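You operate a simulated robot arm through the tools that you are given. There is no shell and no other tool. Be economical: measure what you need, move in short steps, check, and stop when the job is done.

You are at the controls of a simulated robot arm. One attempt, no reset.

Task
Put the blue housing on top of the blue cable reel.

The check looks at the end state, three seconds after you hand in, the way a careful person would. Anything else that was tipped, shoved, dropped, spilled or broken makes it a failure.

Robot
A 6-joint arm with a two-finger parallel gripper, fixed in place. Base frame: the origin is at the foot of the arm, x ahead of it, y to its left, z up; the work surface is at about z = 0. Units: m, degrees, N and s.
With the tool pointing down near the work surface it reaches from about 0.16 to 0.42 m from the base axis. Its first joint turns from -66.0 to 66.0 degrees. Payload 1.57 kg.
The tool frame sits at the grasp point between the pads (the TCP): z along the fingers, y along the line on which they close. The tips reach 0.03 m beyond it. The gripper opens to 0.08 m. The fingers are 0.017 m wide and 0.012 m thick; the gripper's body (0.04 by 0.082 m) begins 0.08 m behind the TCP.
Orientation is that of the tool frame in the base frame, as a unit quaternion [x, y, z, w]. With the fingers straight down and closing along the base's y, the tool's x points along the base's -x, its y along +y and its z along -z.

Tools
- The arm moves only by the tool jog_arm. Its argument "plan" is a list that holds one entry, the list of rows, each a list of 7 numbers: the closure in counts, from 0 (fully open) to 255 (shut), then the shift along the tool's x, y, z in cm, then the turn, a rotation vector about the tool's x, y, z in degrees. In form: [[[claw, x, y, z, rx, ry, rz], ...]]. A call has 1 to 10 rows; each row is the pose to reach, as a shift and turn from the pose commanded when the call began, along the tool's axes at that moment. A row lasts 0.2 s, in which the tool goes at most 0.05 m and 8.6 degrees; a call with a longer step from one row to the next is refused whole, and so is a gripper value outside its range. Where a pose cannot be reached the arm comes as near as it can. A force on the tool above 40 N (or 10 N above the force at the start of the call, whichever is more), or a blocked arm, ends the call early, and 0.2 s more pass. The fingers move at their own pace (about 0.153 m/s each) and stop on an object; they squeeze with about 28 N. The grip force told is the motor's: it shows also when the fingers shut on nothing. Time passes only in rows, and 0.2 s behind the last, so rows that repeat a pose let the fingers close. The reply holds the time, the measured pose of the TCP, the force on the tool along the base axes, the opening and the grip force, in the units named above and with some noise, and new pictures: "pictures" is both (left out), scene, wrist or none.
- Cameras (640 x 400 px; columns grow to the right, rows downward): "scene" is fixed at [0.0533, -0.3299, 0.426]; the picture's right is [0.80, -0.60, 0.00], its down [-0.32, -0.43, -0.84] and it looks along [0.50, 0.67, -0.54] (base axes); focal length 346 px, centre (320, 200). "wrist" rides on the gripper at [-0.032, 0, -0.078] in the tool frame; the picture's right is [0.00, -1.00, 0.00], its down [0.97, 0.00, -0.24] and it looks along [0.24, 0.00, 0.97] (tool axes); focal length 218 px, centre (320, 200). There is no depth. A picture from a camera that has moved, and an enlarged one, comes with that camera's place and axes in the base frame and with its lens.
- enlarge(camera, box): a new picture of the part [left, top, right, bottom] of that camera's present view, enlarged. No time passes.
- sign_off(): hands the job in; it is judged then, once.

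Work in short steps. Places have to be worked out from the pictures, the camera data and where the tool is seen: move nearer, look again, correct. Check each grasp and each placing, and mend what went wrong. You have 90 turns and 150 pictures in all, those below and enlarged ones among them. Open the gripper and draw the arm clear of the work before you hand the job in, unless the task says otherwise; then end with one line.

The tools are called as name(argument=value, ...) on one line, values as JSON. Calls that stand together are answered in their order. jog_arm: Moves the arm, as the interface text tells. Its arguments: {"type":"object","properties":{"plan":{"type":"array"},"pictures":{"type":"string","enum":["both","scene","wrist","none"]}},"required":["plan"]} The other tools are called the same way: enlarge (camera, box) takes an enlarged picture of a part of a camera's view; sign_off () hands the job in.

At the start:

```text
time_s: 0.0
eef_pos: [0.2758, 0.049, 0.2356]
orientation: [-0.001, 1.0, 0.0, 0.0]
force: [0.1, -0.5, -0.3]
finger_gap: 0.0799
grip_force: 0.1
```

scene: 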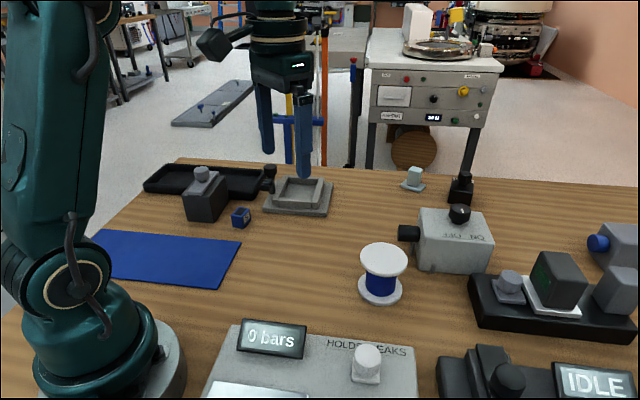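
wrist: 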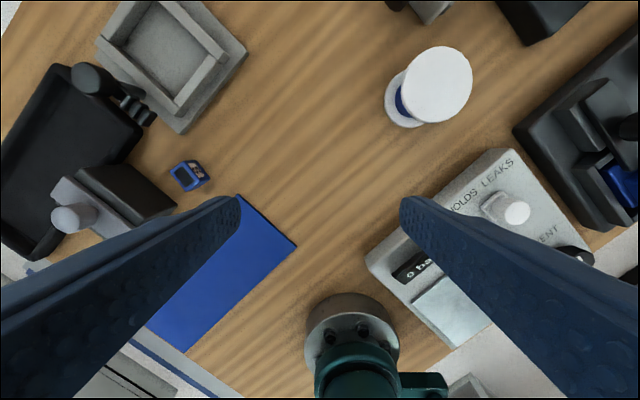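

The small blue box near scene (241,217) is probably the housing, and the spool at (382,272) is probably the reel. I'll enlarge both views to check for other candidates.

enlarge(camera="scene", box=[140, 150, 340, 275])

enlarge(camera="scene", box=[340, 190, 640, 400])

enlarge(camera="wrist", box=[140, 140, 240, 210])

```text
3.20 times, centred on (240, 212) of scene
camera zoom: at [0.0533, -0.3299, 0.426], right [0.8, -0.6, 0.0], down [-0.32, -0.43, -0.84], along [0.5, 0.67, -0.54], focal length 1109 px, centre (576, 160)
```

zoom: 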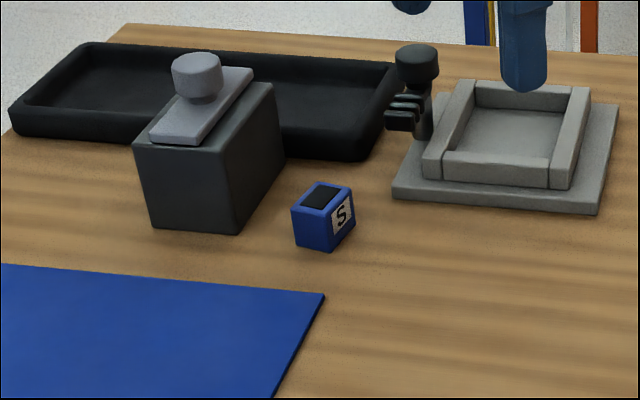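

```text
1.90 times, centred on (490, 295) of scene
camera zoom: at [0.0533, -0.3299, 0.426], right [0.8, -0.6, 0.0], down [-0.32, -0.43, -0.84], along [0.5, 0.67, -0.54], focal length 660 px, centre (-4, 19)
```

zoom: 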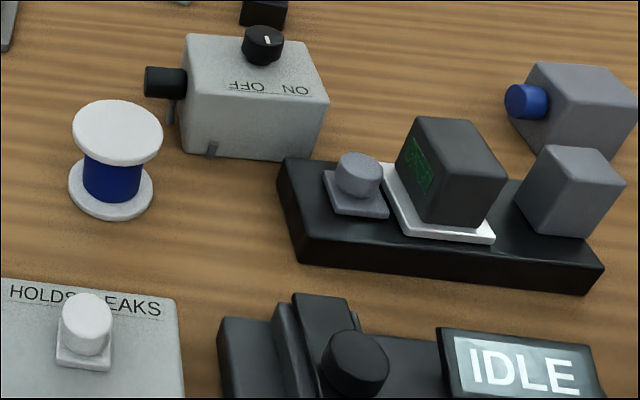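

```text
5.71 times, centred on (190, 175) of wrist
camera zoom: at [0.3079, 0.0493, 0.3133], right [0.0, -1.0, 0.0], down [-0.97, 0.0, 0.24], along [-0.24, 0.0, -0.97], focal length 1247 px, centre (1063, 343)
```

zoom: 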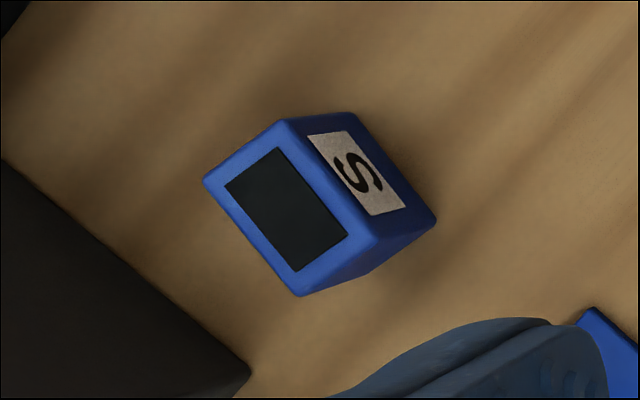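

The right edge of the wrist view shows another blue item, so I'll look at it before choosing.

enlarge(camera="wrist", box=[480, 60, 640, 260])

enlarge(camera="wrist", box=[370, 30, 490, 140])

```text
2.00 times, centred on (560, 160) of wrist
camera zoom: at [0.3079, 0.0493, 0.3133], right [0.0, -1.0, 0.0], down [-0.97, 0.0, 0.24], along [-0.24, 0.0, -0.97], focal length 436 px, centre (-160, 280)
```

zoom: 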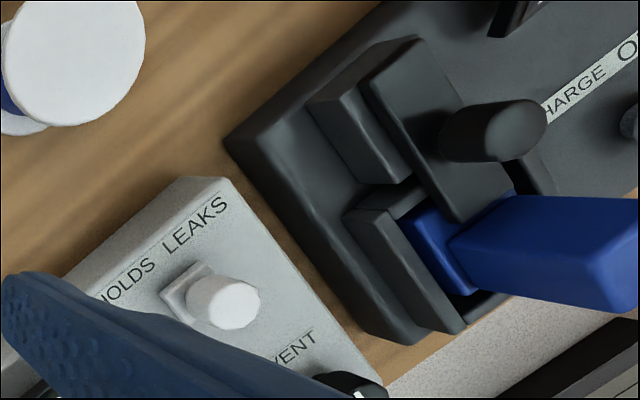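

```text
3.64 times, centred on (430, 85) of wrist
camera zoom: at [0.3079, 0.0493, 0.3133], right [0.0, -1.0, 0.0], down [-0.97, 0.0, 0.24], along [-0.24, 0.0, -0.97], focal length 794 px, centre (-80, 618)
```

zoom: 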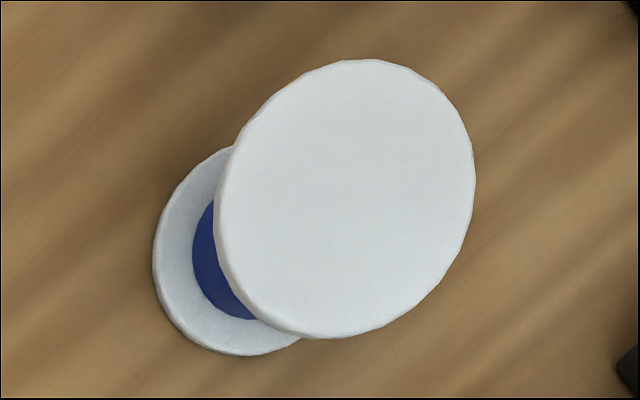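

The loose blue box marked "S" is the housing: centre about (0.269, 0.225), roughly 25 × 32 × 30 mm. The reel top is at about (0.369, -0.072), z ≈ 0.063. I'll move above the housing, turn 33° so the fingers close across its short side, and look again.

jog_arm(plan=[[[0, 0.1, 2.5, 0, 0, 0, -4.7], [0, 0.2, 5, 0, 0, 0, -9.4], [0, 0.3, 7.5, 0, 0, 0, -14.1], [0, 0.4, 10, 0, 0, 0, -18.8], [0, 0.5, 12.5, 1, 0, 0, -23.5], [0, 0.6, 15, 3, 0, 0, -28.2], [0, 0.7, 17.6, 5, 0, 0, -33], [0, 0.7, 17.6, 7, 0, 0, -33], [0, 0.7, 17.6, 8.5, 0, 0, -33], [0, 0.7, 17.6, 8.5, 0, 0, -33]]])

```text
time_s: 2.2
eef_pos: [0.2688, 0.2244, 0.1497]
orientation: [-0.285, 0.959, -0.001, 0.0]
force: [-0.2, -1.0, -0.7]
finger_gap: 0.0799
grip_force: 0.1
camera wrist: at [0.2964, 0.2419, 0.2276], right [0.55, -0.84, 0.0], down [-0.81, -0.53, 0.24], along [-0.2, -0.13, -0.97], focal length 218 px, centre (320, 200)
```

scene: 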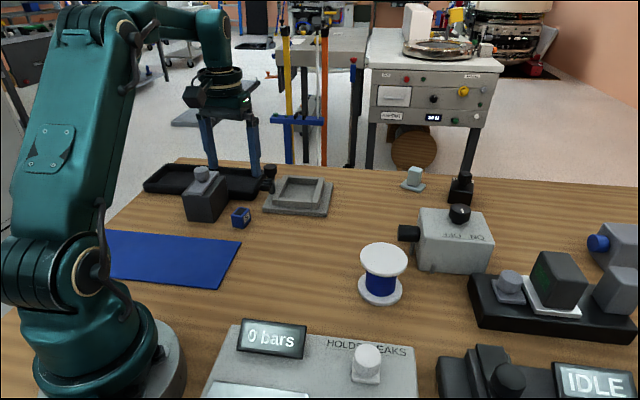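
wrist: 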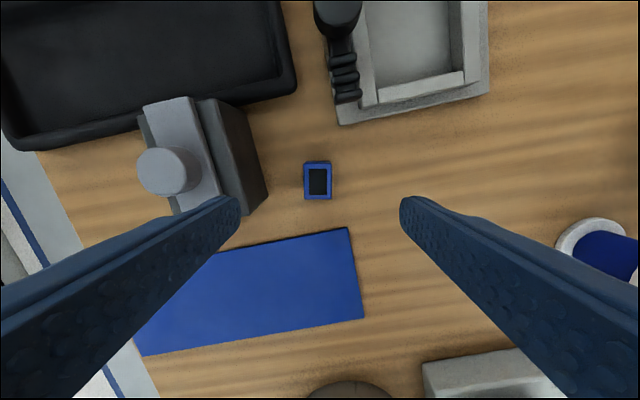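

The housing sits square between the fingers. I'll enlarge it for a precise offset.

enlarge(camera="wrist", box=[280, 150, 360, 210])

enlarge(camera="scene", box=[170, 140, 290, 240])

```text
6.67 times, centred on (320, 180) of wrist
camera zoom: at [0.2964, 0.2419, 0.2276], right [0.55, -0.84, 0.0], down [-0.81, -0.53, 0.24], along [-0.2, -0.13, -0.97], focal length 1455 px, centre (320, 333)
```

zoom: 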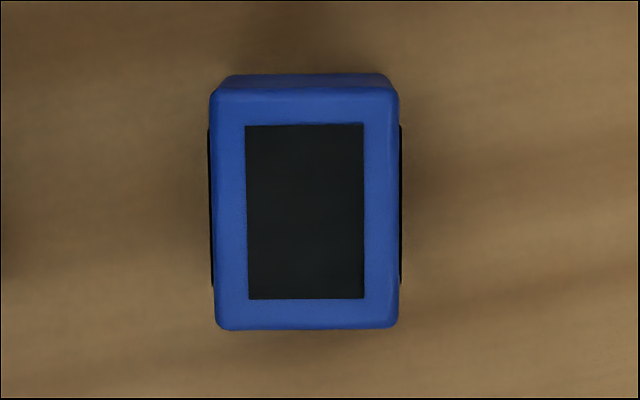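

```text
4.00 times, centred on (230, 190) of scene
camera zoom: at [0.0533, -0.3299, 0.426], right [0.8, -0.6, 0.0], down [-0.32, -0.43, -0.84], along [0.5, 0.67, -0.54], focal length 1386 px, centre (680, 240)
```

zoom: 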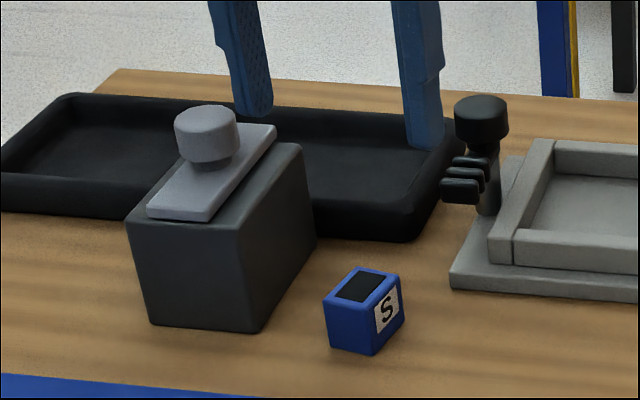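

It needs about 2 mm along tool y and nothing along x. I'll part-close to about 5 cm so the left finger clears the dark block, then descend to z ≈ 0.036.

jog_arm(plan=[[[96, 0, 0.2, 0, 0, 0, 0], [96, 0, 0.2, 2, 0, 0, 0], [96, 0, 0.2, 4, 0, 0, 0], [96, 0, 0.2, 6, 0, 0, 0], [96, 0, 0.2, 8, 0, 0, 0], [96, 0, 0.2, 9.5, 0, 0, 0], [96, 0, 0.2, 10.5, 0, 0, 0], [96, 0, 0.2, 11.3, 0, 0, 0], [96, 0, 0.2, 11.3, 0, 0, 0]]])

```text
time_s: 4.2
eef_pos: [0.2663, 0.2275, 0.0385]
orientation: [-0.285, 0.958, 0.0, 0.0]
force: [-0.1, 0.8, 0.1]
finger_gap: 0.0501
grip_force: 0.1
camera wrist: at [0.2937, 0.2448, 0.1154], right [0.55, -0.84, 0.0], down [-0.81, -0.53, 0.24], along [-0.2, -0.13, -0.97], focal length 218 px, centre (320, 200)
```

scene: 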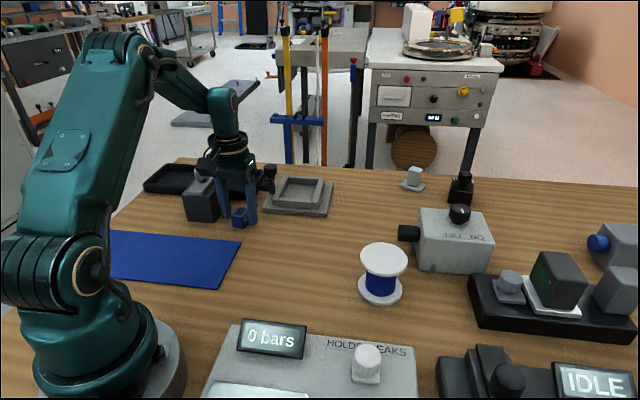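
wrist: 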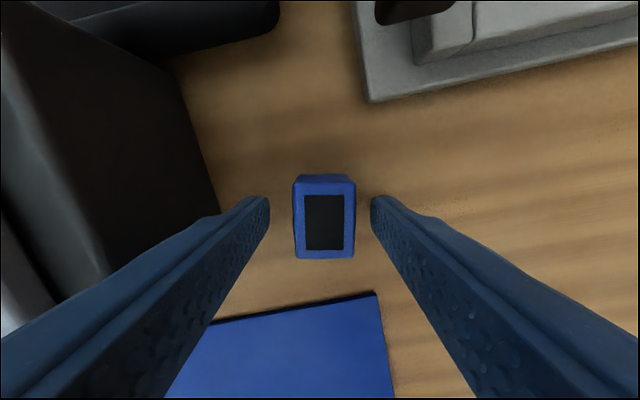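

The housing is about 1.5 mm toward the right finger, so I'll correct that, lower another 2 mm and close.

jog_arm(plan=[[[96, -0.15, -0.15, 0.1, 0, 0, 0], [96, -0.15, -0.15, 0.2, 0, 0, 0], [130, -0.15, -0.15, 0.2, 0, 0, 0], [150, -0.15, -0.15, 0.2, 0, 0, 0], [165, -0.15, -0.15, 0.2, 0, 0, 0], [180, -0.15, -0.15, 0.2, 0, 0, 0], [220, -0.15, -0.15, 0.2, 0, 0, 0], [255, -0.15, -0.15, 0.2, 0, 0, 0], [255, -0.15, -0.15, 0.2, 0, 0, 0]]])

```text
time_s: 6.2
eef_pos: [0.2689, 0.2253, 0.0354]
orientation: [-0.286, 0.958, 0.0, 0.0]
force: [0.7, -0.1, 1.4]
finger_gap: 0.0251
grip_force: 28.0
camera wrist: at [0.2957, 0.2436, 0.1134], right [0.55, -0.84, 0.0], down [-0.81, -0.53, 0.24], along [-0.2, -0.13, -0.97], focal length 218 px, centre (320, 200)
```

scene: 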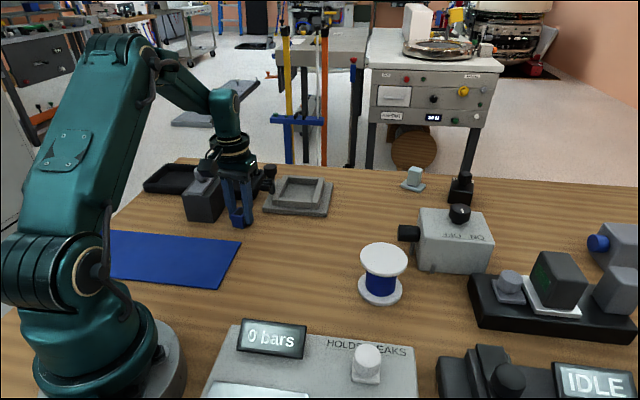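
wrist: 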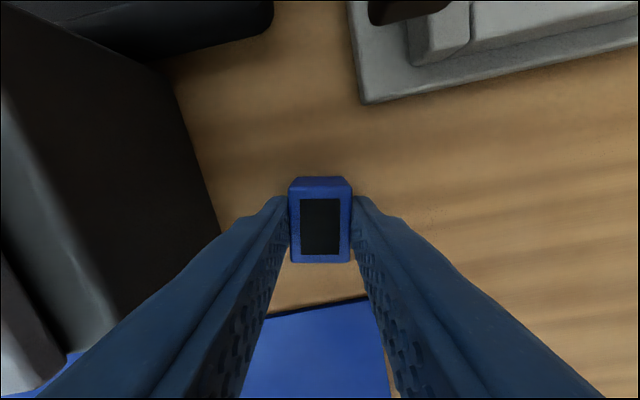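

It is gripped at a 25 mm gap with 28 N. I'll lift straight up to z ≈ 0.175.

jog_arm(plan=[[[255, 0, 0, -1, 0, 0, 0], [255, 0, 0, -3, 0, 0, 0], [255, 0, 0, -5, 0, 0, 0], [255, 0, 0, -8, 0, 0, 0], [255, 0, 0, -11, 0, 0, 0], [255, 0, 0, -14, 0, 0, 0], [255, 0, 0, -14, 0, 0, 0]]])

```text
time_s: 7.8
eef_pos: [0.267, 0.2276, 0.1772]
orientation: [-0.285, 0.958, 0.001, 0.0]
force: [0.0, 0.0, 0.8]
finger_gap: 0.0001
grip_force: 21.3
camera wrist: at [0.2937, 0.2446, 0.2551], right [0.55, -0.84, 0.0], down [-0.81, -0.53, 0.24], along [-0.2, -0.13, -0.97], focal length 218 px, centre (320, 200)
```

scene: 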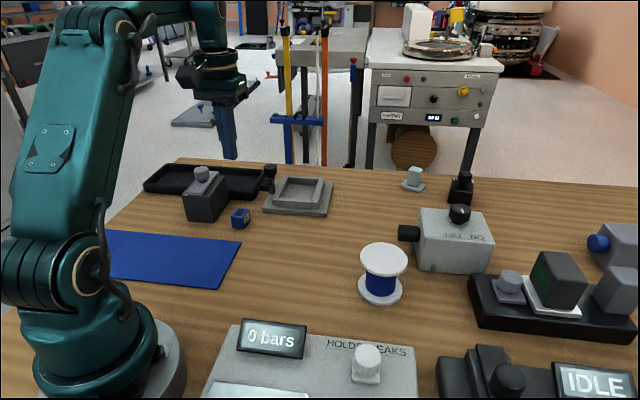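
wrist: 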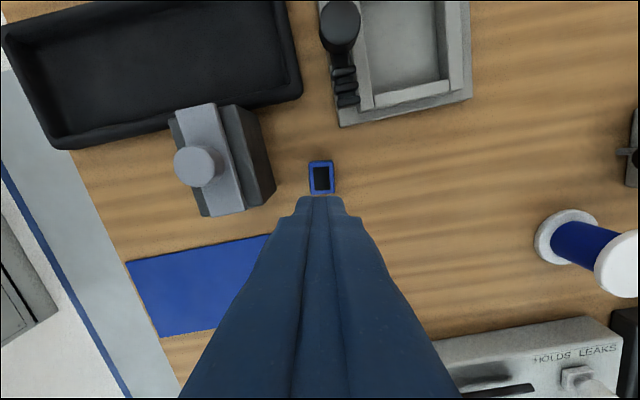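

The fingers shut empty, so the housing slipped out and stayed on the table. I'll look closely at it and its side faces.

enlarge(camera="scene", box=[215, 195, 265, 235])

enlarge(camera="wrist", box=[290, 145, 350, 205])

```text
10.00 times, centred on (240, 215) of scene
camera zoom: at [0.0533, -0.3299, 0.426], right [0.8, -0.6, 0.0], down [-0.32, -0.43, -0.84], along [0.5, 0.67, -0.54], focal length 3465 px, centre (1120, 50)
```

zoom: 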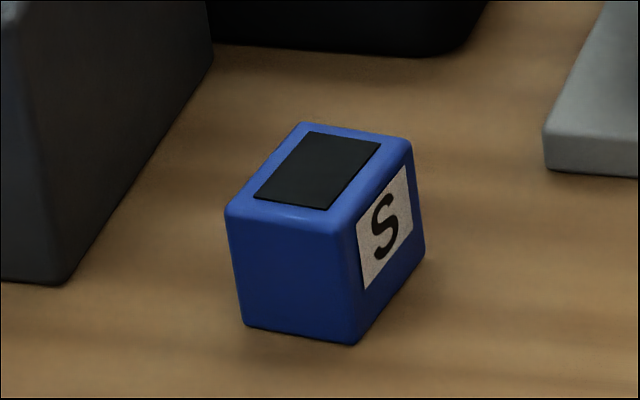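

```text
6.67 times, centred on (320, 175) of wrist
camera zoom: at [0.2937, 0.2446, 0.2551], right [0.55, -0.84, 0.0], down [-0.81, -0.53, 0.24], along [-0.2, -0.13, -0.97], focal length 1455 px, centre (320, 367)
```

zoom: 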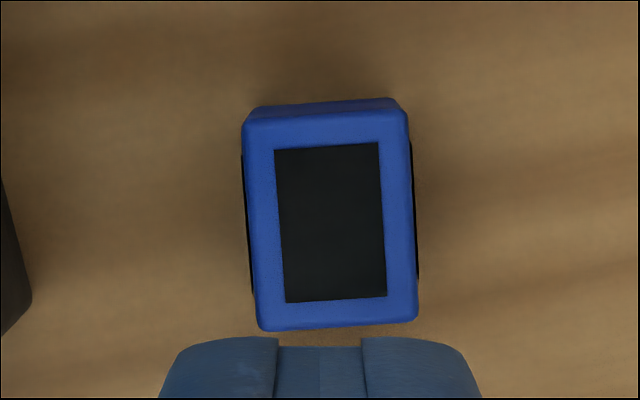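

The faces I gripped carry labels that may be slick, while the end faces look plain blue. I'll turn about 86° at height so the fingers close along the long axis onto those ends.

jog_arm(plan=[[[64, 0, 0, 0, 0, 0, 8.6], [64, 0, -0.1, 0, 0, 0, 17.2], [64, 0.05, -0.19, 0, 0, 0, 25.8], [64, 0.05, -0.19, 0, 0, 0, 34.4], [64, 0.05, -0.19, 0, 0, 0, 43], [64, 0.05, -0.19, 0, 0, 0, 51.6], [64, 0.05, -0.19, 0, 0, 0, 60.2], [64, 0.05, -0.19, 1, 0, 0, 68.8], [64, 0.05, -0.19, 2, 0, 0, 77.4], [64, 0.05, -0.19, 3, 0, 0, 86]]])

```text
time_s: 10.0
eef_pos: [0.2707, 0.2246, 0.1439]
orientation: [0.447, 0.894, 0.001, 0.001]
force: [0.4, 0.0, 0.3]
finger_gap: 0.0599
grip_force: 0.1
camera wrist: at [0.2896, 0.1987, 0.2215], right [-0.8, -0.6, 0.0], down [-0.58, 0.78, 0.24], along [-0.14, 0.19, -0.97], focal length 218 px, centre (320, 200)
```

scene: 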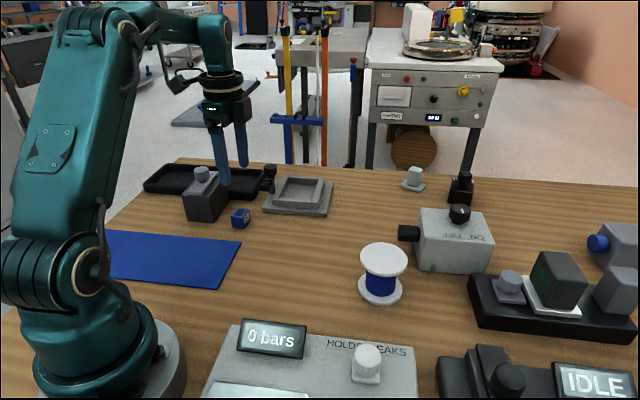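
wrist: 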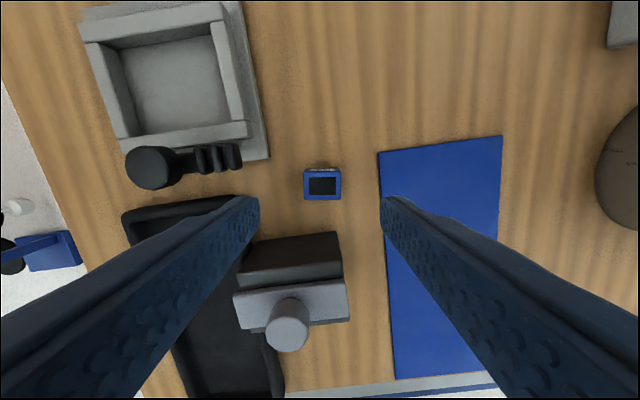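

The new orientation works. I'll enlarge for alignment.

enlarge(camera="wrist", box=[280, 150, 360, 210])

```text
6.67 times, centred on (320, 180) of wrist
camera zoom: at [0.2896, 0.1987, 0.2215], right [-0.8, -0.6, 0.0], down [-0.58, 0.78, 0.24], along [-0.14, 0.19, -0.97], focal length 1455 px, centre (320, 333)
```

zoom: 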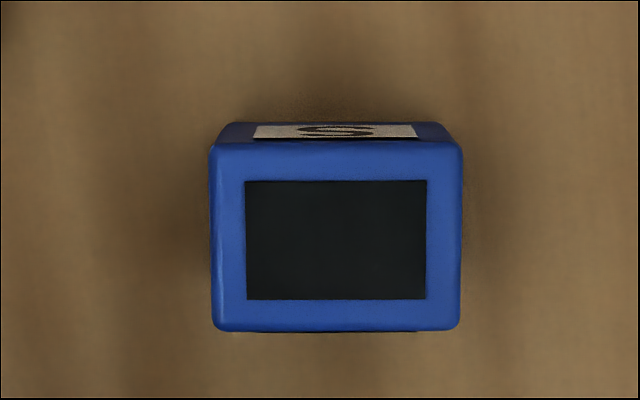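

The end faces are bare and parallel to the pads. I'll correct +2 mm in x and -2 mm in y, then descend to z ≈ 0.034 before closing.

jog_arm(plan=[[[64, 0.2, -0.2, 1, 0, 0, 0], [64, 0.2, -0.2, 3, 0, 0, 0], [64, 0.2, -0.2, 5, 0, 0, 0], [64, 0.2, -0.2, 7, 0, 0, 0], [64, 0.2, -0.2, 9, 0, 0, 0], [64, 0.2, -0.2, 10.3, 0, 0, 0], [64, 0.2, -0.2, 11.2, 0, 0, 0], [64, 0.2, -0.2, 11.2, 0, 0, 0]]])

```text
time_s: 11.8
eef_pos: [0.265, 0.2258, 0.0352]
orientation: [0.446, 0.895, 0.0, 0.0]
force: [0.1, 0.2, -0.1]
finger_gap: 0.06
grip_force: 0.1
camera wrist: at [0.2847, 0.1994, 0.112], right [-0.8, -0.6, 0.0], down [-0.59, 0.77, 0.24], along [-0.14, 0.19, -0.97], focal length 218 px, centre (320, 200)
```

scene: 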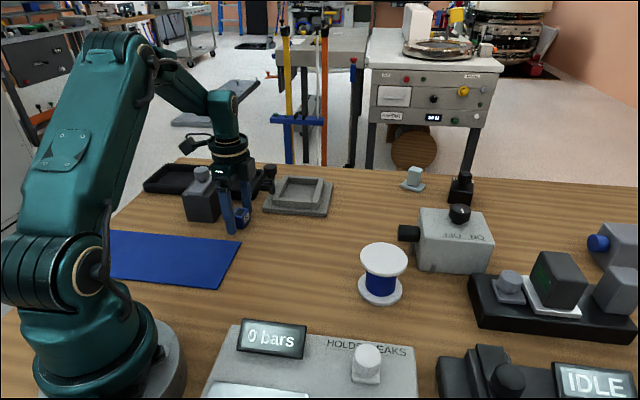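
wrist: 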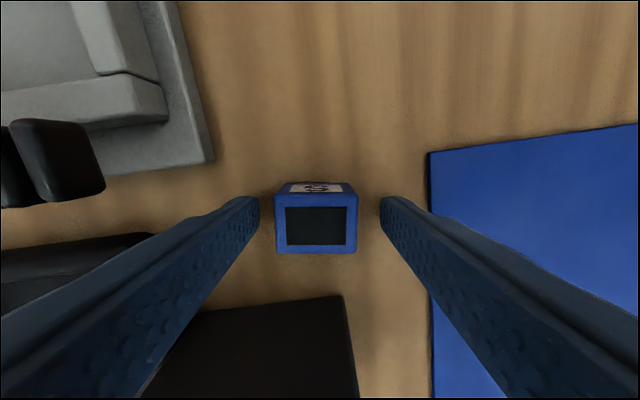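

It is nearly centred, so I'll make a small correction and close on the ends.

jog_arm(plan=[[[64, -0.1, 0.12, 0.15, 0, 0, 0], [90, -0.1, 0.12, 0.15, 0, 0, 0], [110, -0.1, 0.12, 0.15, 0, 0, 0], [125, -0.1, 0.12, 0.15, 0, 0, 0], [140, -0.1, 0.12, 0.15, 0, 0, 0], [160, -0.1, 0.12, 0.15, 0, 0, 0], [200, -0.1, 0.12, 0.15, 0, 0, 0], [255, -0.1, 0.12, 0.15, 0, 0, 0], [255, -0.1, 0.12, 0.15, 0, 0, 0]]])

jog_arm(plan=[[[255, 0, 0, -0.5, 0, 0, 0], [255, 0, 0, -1, 0, 0, 0], [255, 0, 0, -1.5, 0, 0, 0], [255, 0, 0, -1.5, 0, 0, 0]]])

```text
time_s: 13.8
eef_pos: [0.2671, 0.2249, 0.034]
orientation: [0.445, 0.895, 0.0, 0.0]
force: [0.1, 0.0, -0.3]
finger_gap: 0.033
grip_force: 27.8
camera wrist: at [0.2869, 0.199, 0.1106], right [-0.8, -0.6, 0.0], down [-0.59, 0.77, 0.24], along [-0.14, 0.19, -0.97], focal length 218 px, centre (320, 200)
```

scene: 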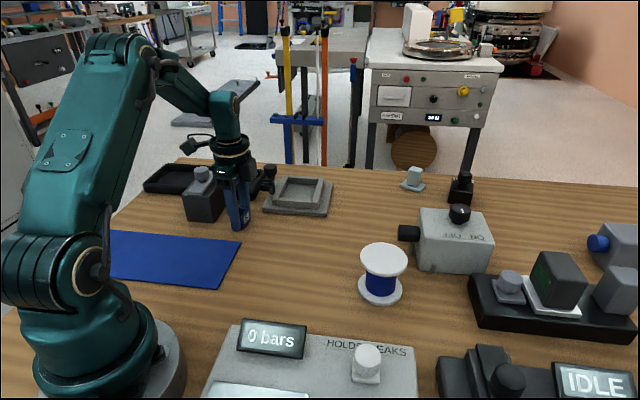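
wrist: 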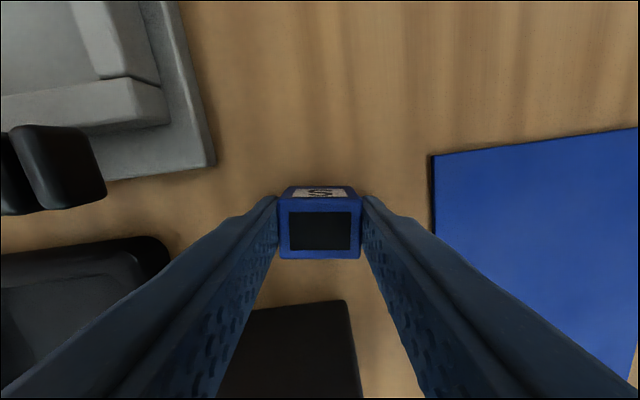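

```text
time_s: 14.8
eef_pos: [0.2684, 0.2248, 0.0472]
orientation: [0.445, 0.895, 0.0, 0.001]
force: [0.2, -1.0, -1.1]
finger_gap: 0.033
grip_force: 27.8
camera wrist: at [0.2878, 0.199, 0.1239], right [-0.8, -0.6, 0.0], down [-0.59, 0.77, 0.24], along [-0.14, 0.19, -0.97], focal length 218 px, centre (320, 200)
```

scene: 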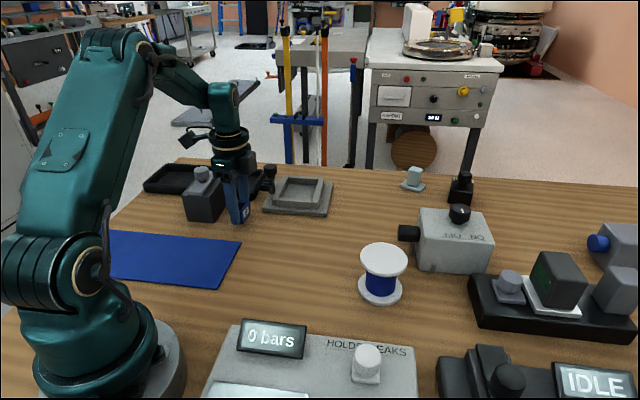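
wrist: 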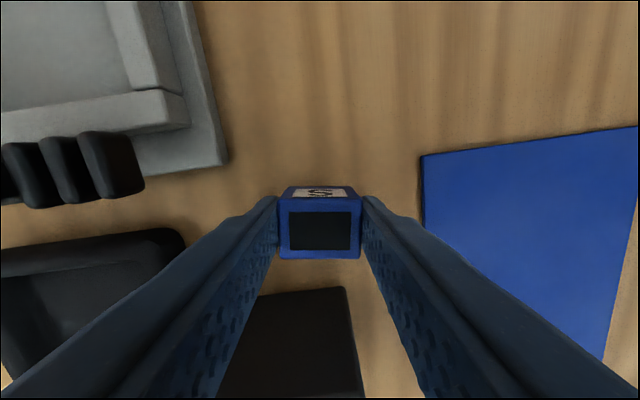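

The housing came up with the gripper and the gap holds at 33 mm. I'll lift further and check again.

jog_arm(plan=[[[255, 0, 0, -1, 0, 0, 0], [255, 0, 0, -3, 0, 0, 0], [255, 0, 0, -5, 0, 0, 0], [255, 0, 0, -7, 0, 0, 0], [255, 0, 0, -9, 0, 0, 0], [255, 0, 0, -11, 0, 0, 0], [255, 0, 0, -12, 0, 0, 0], [255, 0, 0, -12, 0, 0, 0]]])

```text
time_s: 16.6
eef_pos: [0.2679, 0.2257, 0.1669]
orientation: [0.445, 0.896, 0.0, 0.0]
force: [0.3, -0.1, -0.4]
finger_gap: 0.033
grip_force: 27.9
camera wrist: at [0.2866, 0.2003, 0.2449], right [-0.8, -0.6, 0.0], down [-0.59, 0.77, 0.24], along [-0.14, 0.19, -0.97], focal length 218 px, centre (320, 200)
```

scene: 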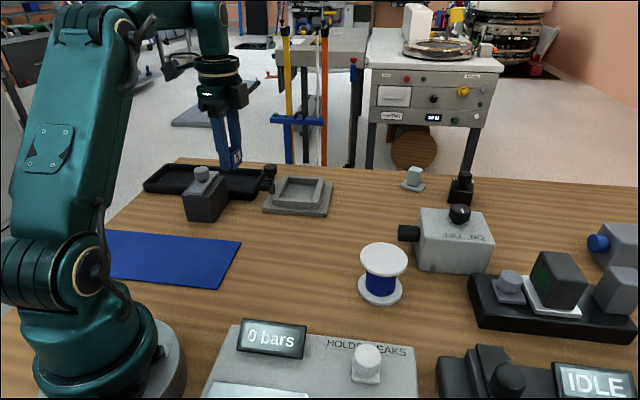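
wrist: 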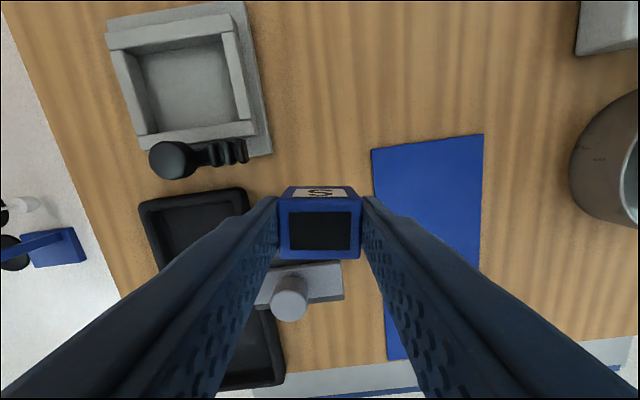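

The grip is secure at z = 0.167. I'll carry it level to above the reel at about (0.369, -0.072), keeping the orientation.

jog_arm(plan=[[[255, -1.5, -0.5, 0, 0, 0, 0], [255, -4.5, -1.5, 0, 0, 0, 0], [255, -8.5, -2.8, 0, 0, 0, 0], [255, -12.5, -4.14, 0, 0, 0, 0], [255, -16.5, -5.47, 0, 0, 0, 0], [255, -20.5, -6.8, 0, 0, 0, 0], [255, -24.5, -8.1, 0, 0, 0, 0], [255, -28, -9.3, 0, 0, 0, 0], [255, -29.8, -9.9, 0, 0, 0, 0], [255, -29.8, -9.9, 0, 0, 0, 0]]])

```text
time_s: 18.8
eef_pos: [0.3682, -0.0721, 0.1675]
orientation: [0.446, 0.895, 0.0, 0.0]
force: [-0.4, 0.5, -0.9]
finger_gap: 0.0329
grip_force: 28.0
camera wrist: at [0.3878, -0.0984, 0.2456], right [-0.8, -0.6, 0.0], down [-0.59, 0.77, 0.24], along [-0.14, 0.19, -0.97], focal length 218 px, centre (320, 200)
```

scene: 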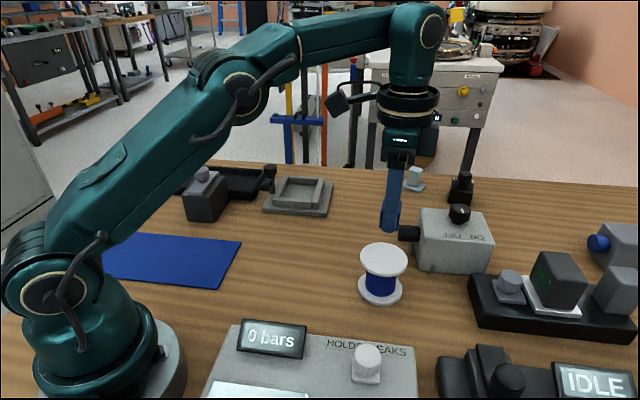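
wrist: 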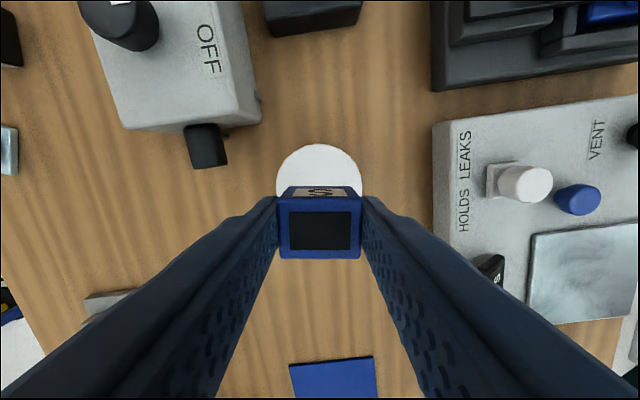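

The reel flange is centred under the gripper within about 2 mm, radius ≈ 36 mm. I'll descend to z ≈ 0.11, leaving about 1 cm, and check the gap.

jog_arm(plan=[[[255, 0.15, 0.05, 1.5, 0, 0, 0], [255, 0.15, 0.05, 3, 0, 0, 0], [255, 0.15, 0.05, 4.5, 0, 0, 0], [255, 0.15, 0.05, 5.7, 0, 0, 0], [255, 0.15, 0.05, 5.7, 0, 0, 0]]])

enlarge(camera="scene", box=[335, 210, 435, 310])

```text
time_s: 20.0
eef_pos: [0.3705, -0.0697, 0.1106]
orientation: [0.445, 0.896, 0.0, -0.001]
force: [0.2, -0.6, -0.5]
finger_gap: 0.033
grip_force: 28.0
camera wrist: at [0.3889, -0.0955, 0.1886], right [-0.8, -0.6, 0.0], down [-0.59, 0.77, 0.24], along [-0.14, 0.19, -0.97], focal length 218 px, centre (320, 200)
```

scene: 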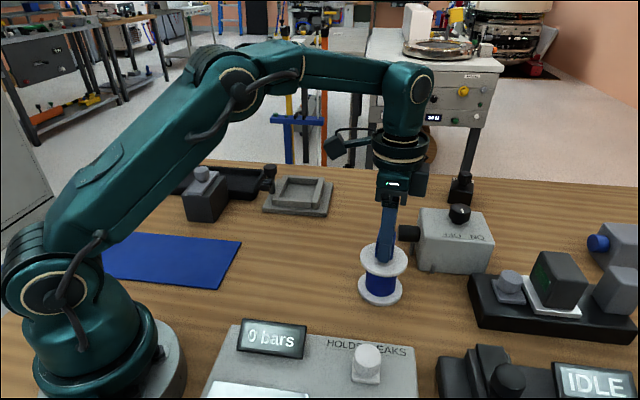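
wrist: 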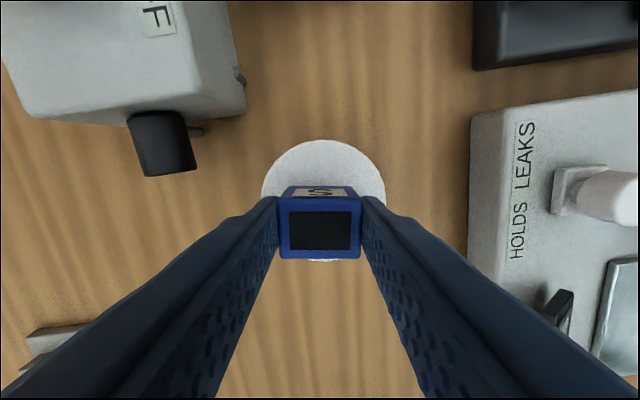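

```text
4.00 times, centred on (385, 260) of scene
camera zoom: at [0.0533, -0.3299, 0.426], right [0.8, -0.6, 0.0], down [-0.32, -0.43, -0.84], along [0.5, 0.67, -0.54], focal length 1386 px, centre (60, -40)
```

zoom: 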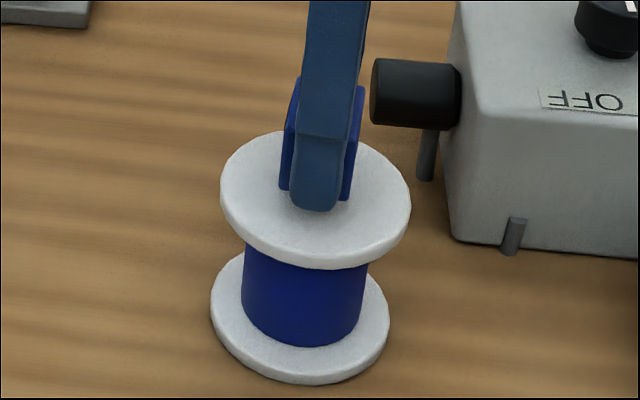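

The circle's size puts the reel top at z ≈ 0.065, with an offset of about 2 mm in y. I'll descend 9 mm more with that correction, then creep.

jog_arm(plan=[[[255, 0, -0.15, 0.4, 0, 0, 0], [255, 0, -0.15, 0.7, 0, 0, 0], [255, 0, -0.15, 0.9, 0, 0, 0], [255, 0, -0.15, 0.9, 0, 0, 0]]], pictures="wrist")

enlarge(camera="scene", box=[335, 210, 435, 310])

```text
time_s: 21.0
eef_pos: [0.3681, -0.0721, 0.1019]
orientation: [0.445, 0.895, 0.0, 0.001]
force: [-5.5, 2.4, 20.8]
finger_gap: 0.0332
grip_force: 27.9
camera wrist: at [0.3877, -0.0979, 0.1801], right [-0.8, -0.6, 0.0], down [-0.59, 0.77, 0.24], along [-0.14, 0.19, -0.97], focal length 218 px, centre (320, 200)
```

wrist: 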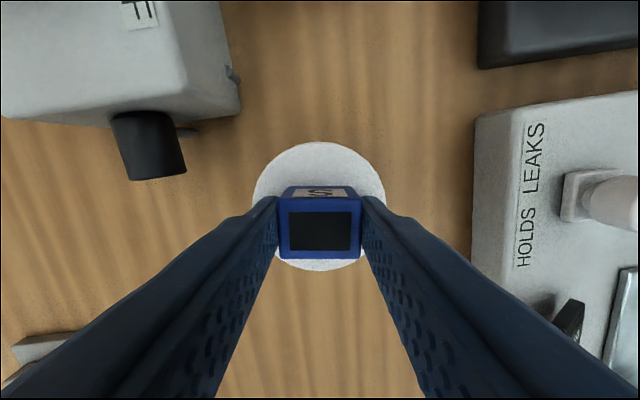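

```text
4.00 times, centred on (385, 260) of scene
camera zoom: at [0.0532, -0.3299, 0.426], right [0.8, -0.6, 0.0], down [-0.32, -0.43, -0.84], along [0.5, 0.67, -0.54], focal length 1386 px, centre (60, -40)
```

zoom: 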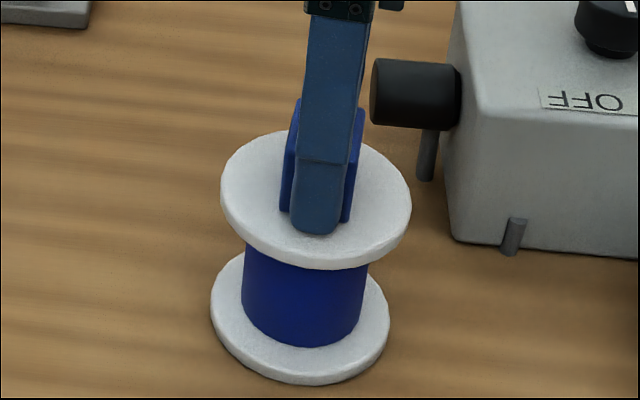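

It is in contact with about 21 N down and the housing centred on the flange. I'll ease up 1 mm to relieve the load before releasing.

jog_arm(plan=[[[255, 0, 0, -0.1, 0, 0, 0], [255, 0, 0, -0.1, 0, 0, 0]]], pictures="none")

```text
time_s: 21.6
eef_pos: [0.3694, -0.0715, 0.1023]
orientation: [0.446, 0.895, 0.0, 0.001]
force: [-1.4, 0.6, 19.8]
finger_gap: 0.0329
grip_force: 28.1
```

The force is still 20 N, so I'll ease up a little more.

jog_arm(plan=[[[255, 0, 0, -0.1, 0, 0, 0], [255, 0, 0, -0.1, 0, 0, 0]]], pictures="none")

```text
time_s: 22.2
eef_pos: [0.369, -0.0717, 0.1024]
orientation: [0.445, 0.895, 0.0, 0.0]
force: [2.8, -1.6, 7.2]
finger_gap: 0.0332
grip_force: 27.9
```

At 7 N it is lightly seated. I'll open gradually and then look.

jog_arm(plan=[[[140, 0, 0, -0.05, 0, 0, 0], [120, 0, 0, -0.05, 0, 0, 0], [100, 0, 0, -0.05, 0, 0, 0], [80, 0, 0, -0.05, 0, 0, 0], [60, 0, 0, -0.05, 0, 0, 0]]])

enlarge(camera="scene", box=[335, 210, 435, 310])

```text
time_s: 23.4
eef_pos: [0.3684, -0.0707, 0.1042]
orientation: [0.446, 0.895, 0.0, -0.001]
force: [-0.7, 0.1, 1.8]
finger_gap: 0.0614
grip_force: 0.0
camera wrist: at [0.3871, -0.0971, 0.1809], right [-0.8, -0.6, 0.0], down [-0.59, 0.77, 0.24], along [-0.14, 0.19, -0.97], focal length 218 px, centre (320, 200)
```

scene: 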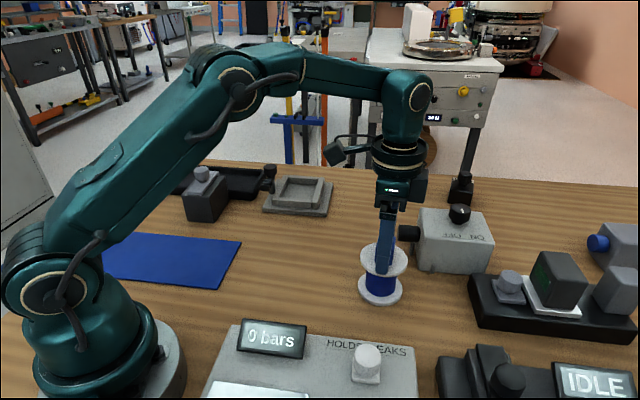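
wrist: 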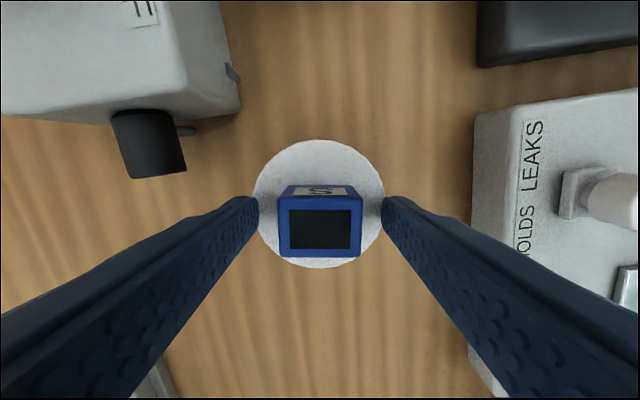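

```text
4.00 times, centred on (385, 260) of scene
camera zoom: at [0.0533, -0.3299, 0.426], right [0.8, -0.6, 0.0], down [-0.32, -0.43, -0.84], along [0.5, 0.67, -0.54], focal length 1386 px, centre (60, -40)
```

zoom: 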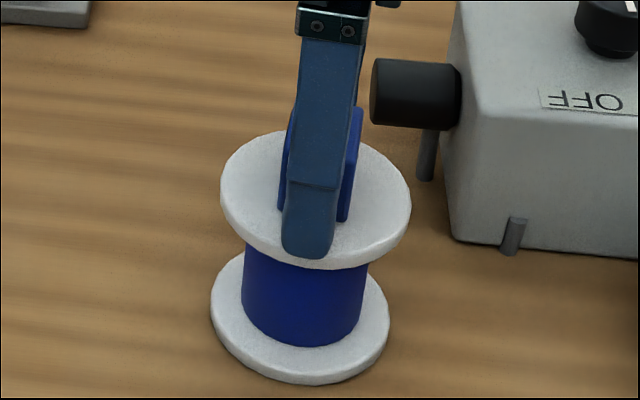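

The housing is released and sits on the flange. I'll rise straight up and draw clear.

jog_arm(plan=[[[50, 0, 0, -1, 0, 0, 0], [50, 0, 0, -3, 0, 0, 0], [50, 0, 0, -5, 0, 0, 0], [50, 0, 0, -7, 0, 0, 0], [50, 0, 0, -9, 0, 0, 0], [50, 2, 0, -11, 0, 0, 0], [50, 5, 0, -12, 0, 0, 0], [50, 9, 0, -12, 0, 0, 0], [50, 12, 0, -12, 0, 0, 0], [50, 12, 0, -12, 0, 0, 0]]])

enlarge(camera="scene", box=[335, 210, 435, 310])

```text
time_s: 25.6
eef_pos: [0.2941, 0.0222, 0.2222]
orientation: [0.445, 0.895, 0.0, 0.0]
force: [0.4, -0.1, 0.4]
finger_gap: 0.0644
grip_force: 0.1
camera wrist: at [0.3133, -0.0021, 0.2996], right [-0.8, -0.6, 0.0], down [-0.59, 0.77, 0.24], along [-0.14, 0.19, -0.97], focal length 218 px, centre (320, 200)
```

scene: 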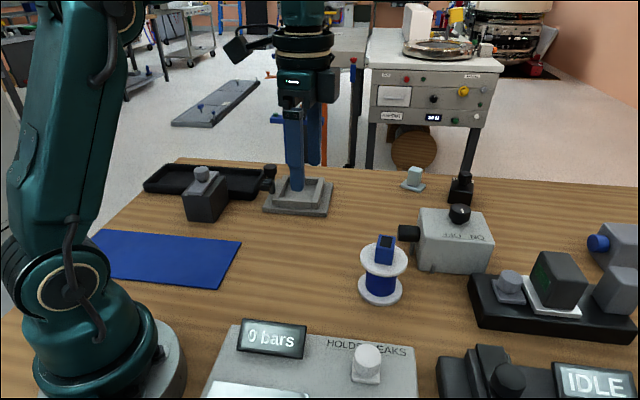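
wrist: 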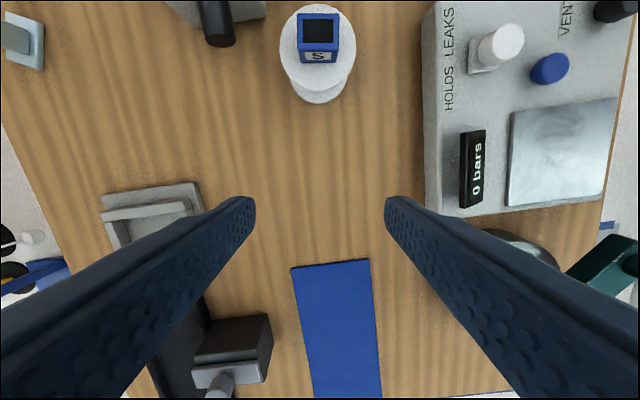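

```text
4.00 times, centred on (385, 260) of scene
camera zoom: at [0.0533, -0.3299, 0.426], right [0.8, -0.6, 0.0], down [-0.32, -0.43, -0.84], along [0.5, 0.67, -0.54], focal length 1386 px, centre (60, -40)
```

zoom: 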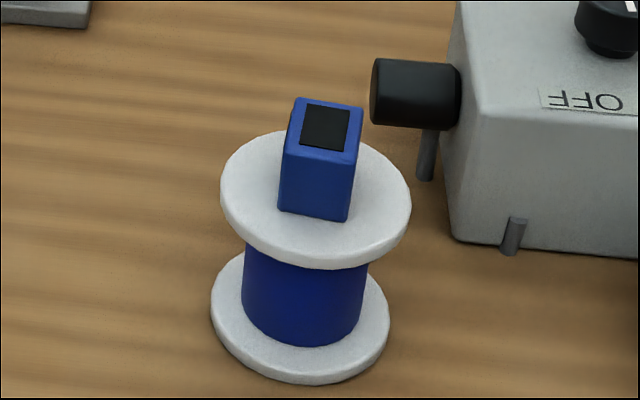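

The housing stands upright in the middle of the reel's top. Nothing else looks disturbed, the gripper is open and the arm is clear, so I'm handing in.

sign_off()

```text
The job is handed in.
```

The blue housing is upright on top of the blue cable reel; the first grasp slipped and left it on the table, but the second held, and the final pictures show nothing else disturbed.
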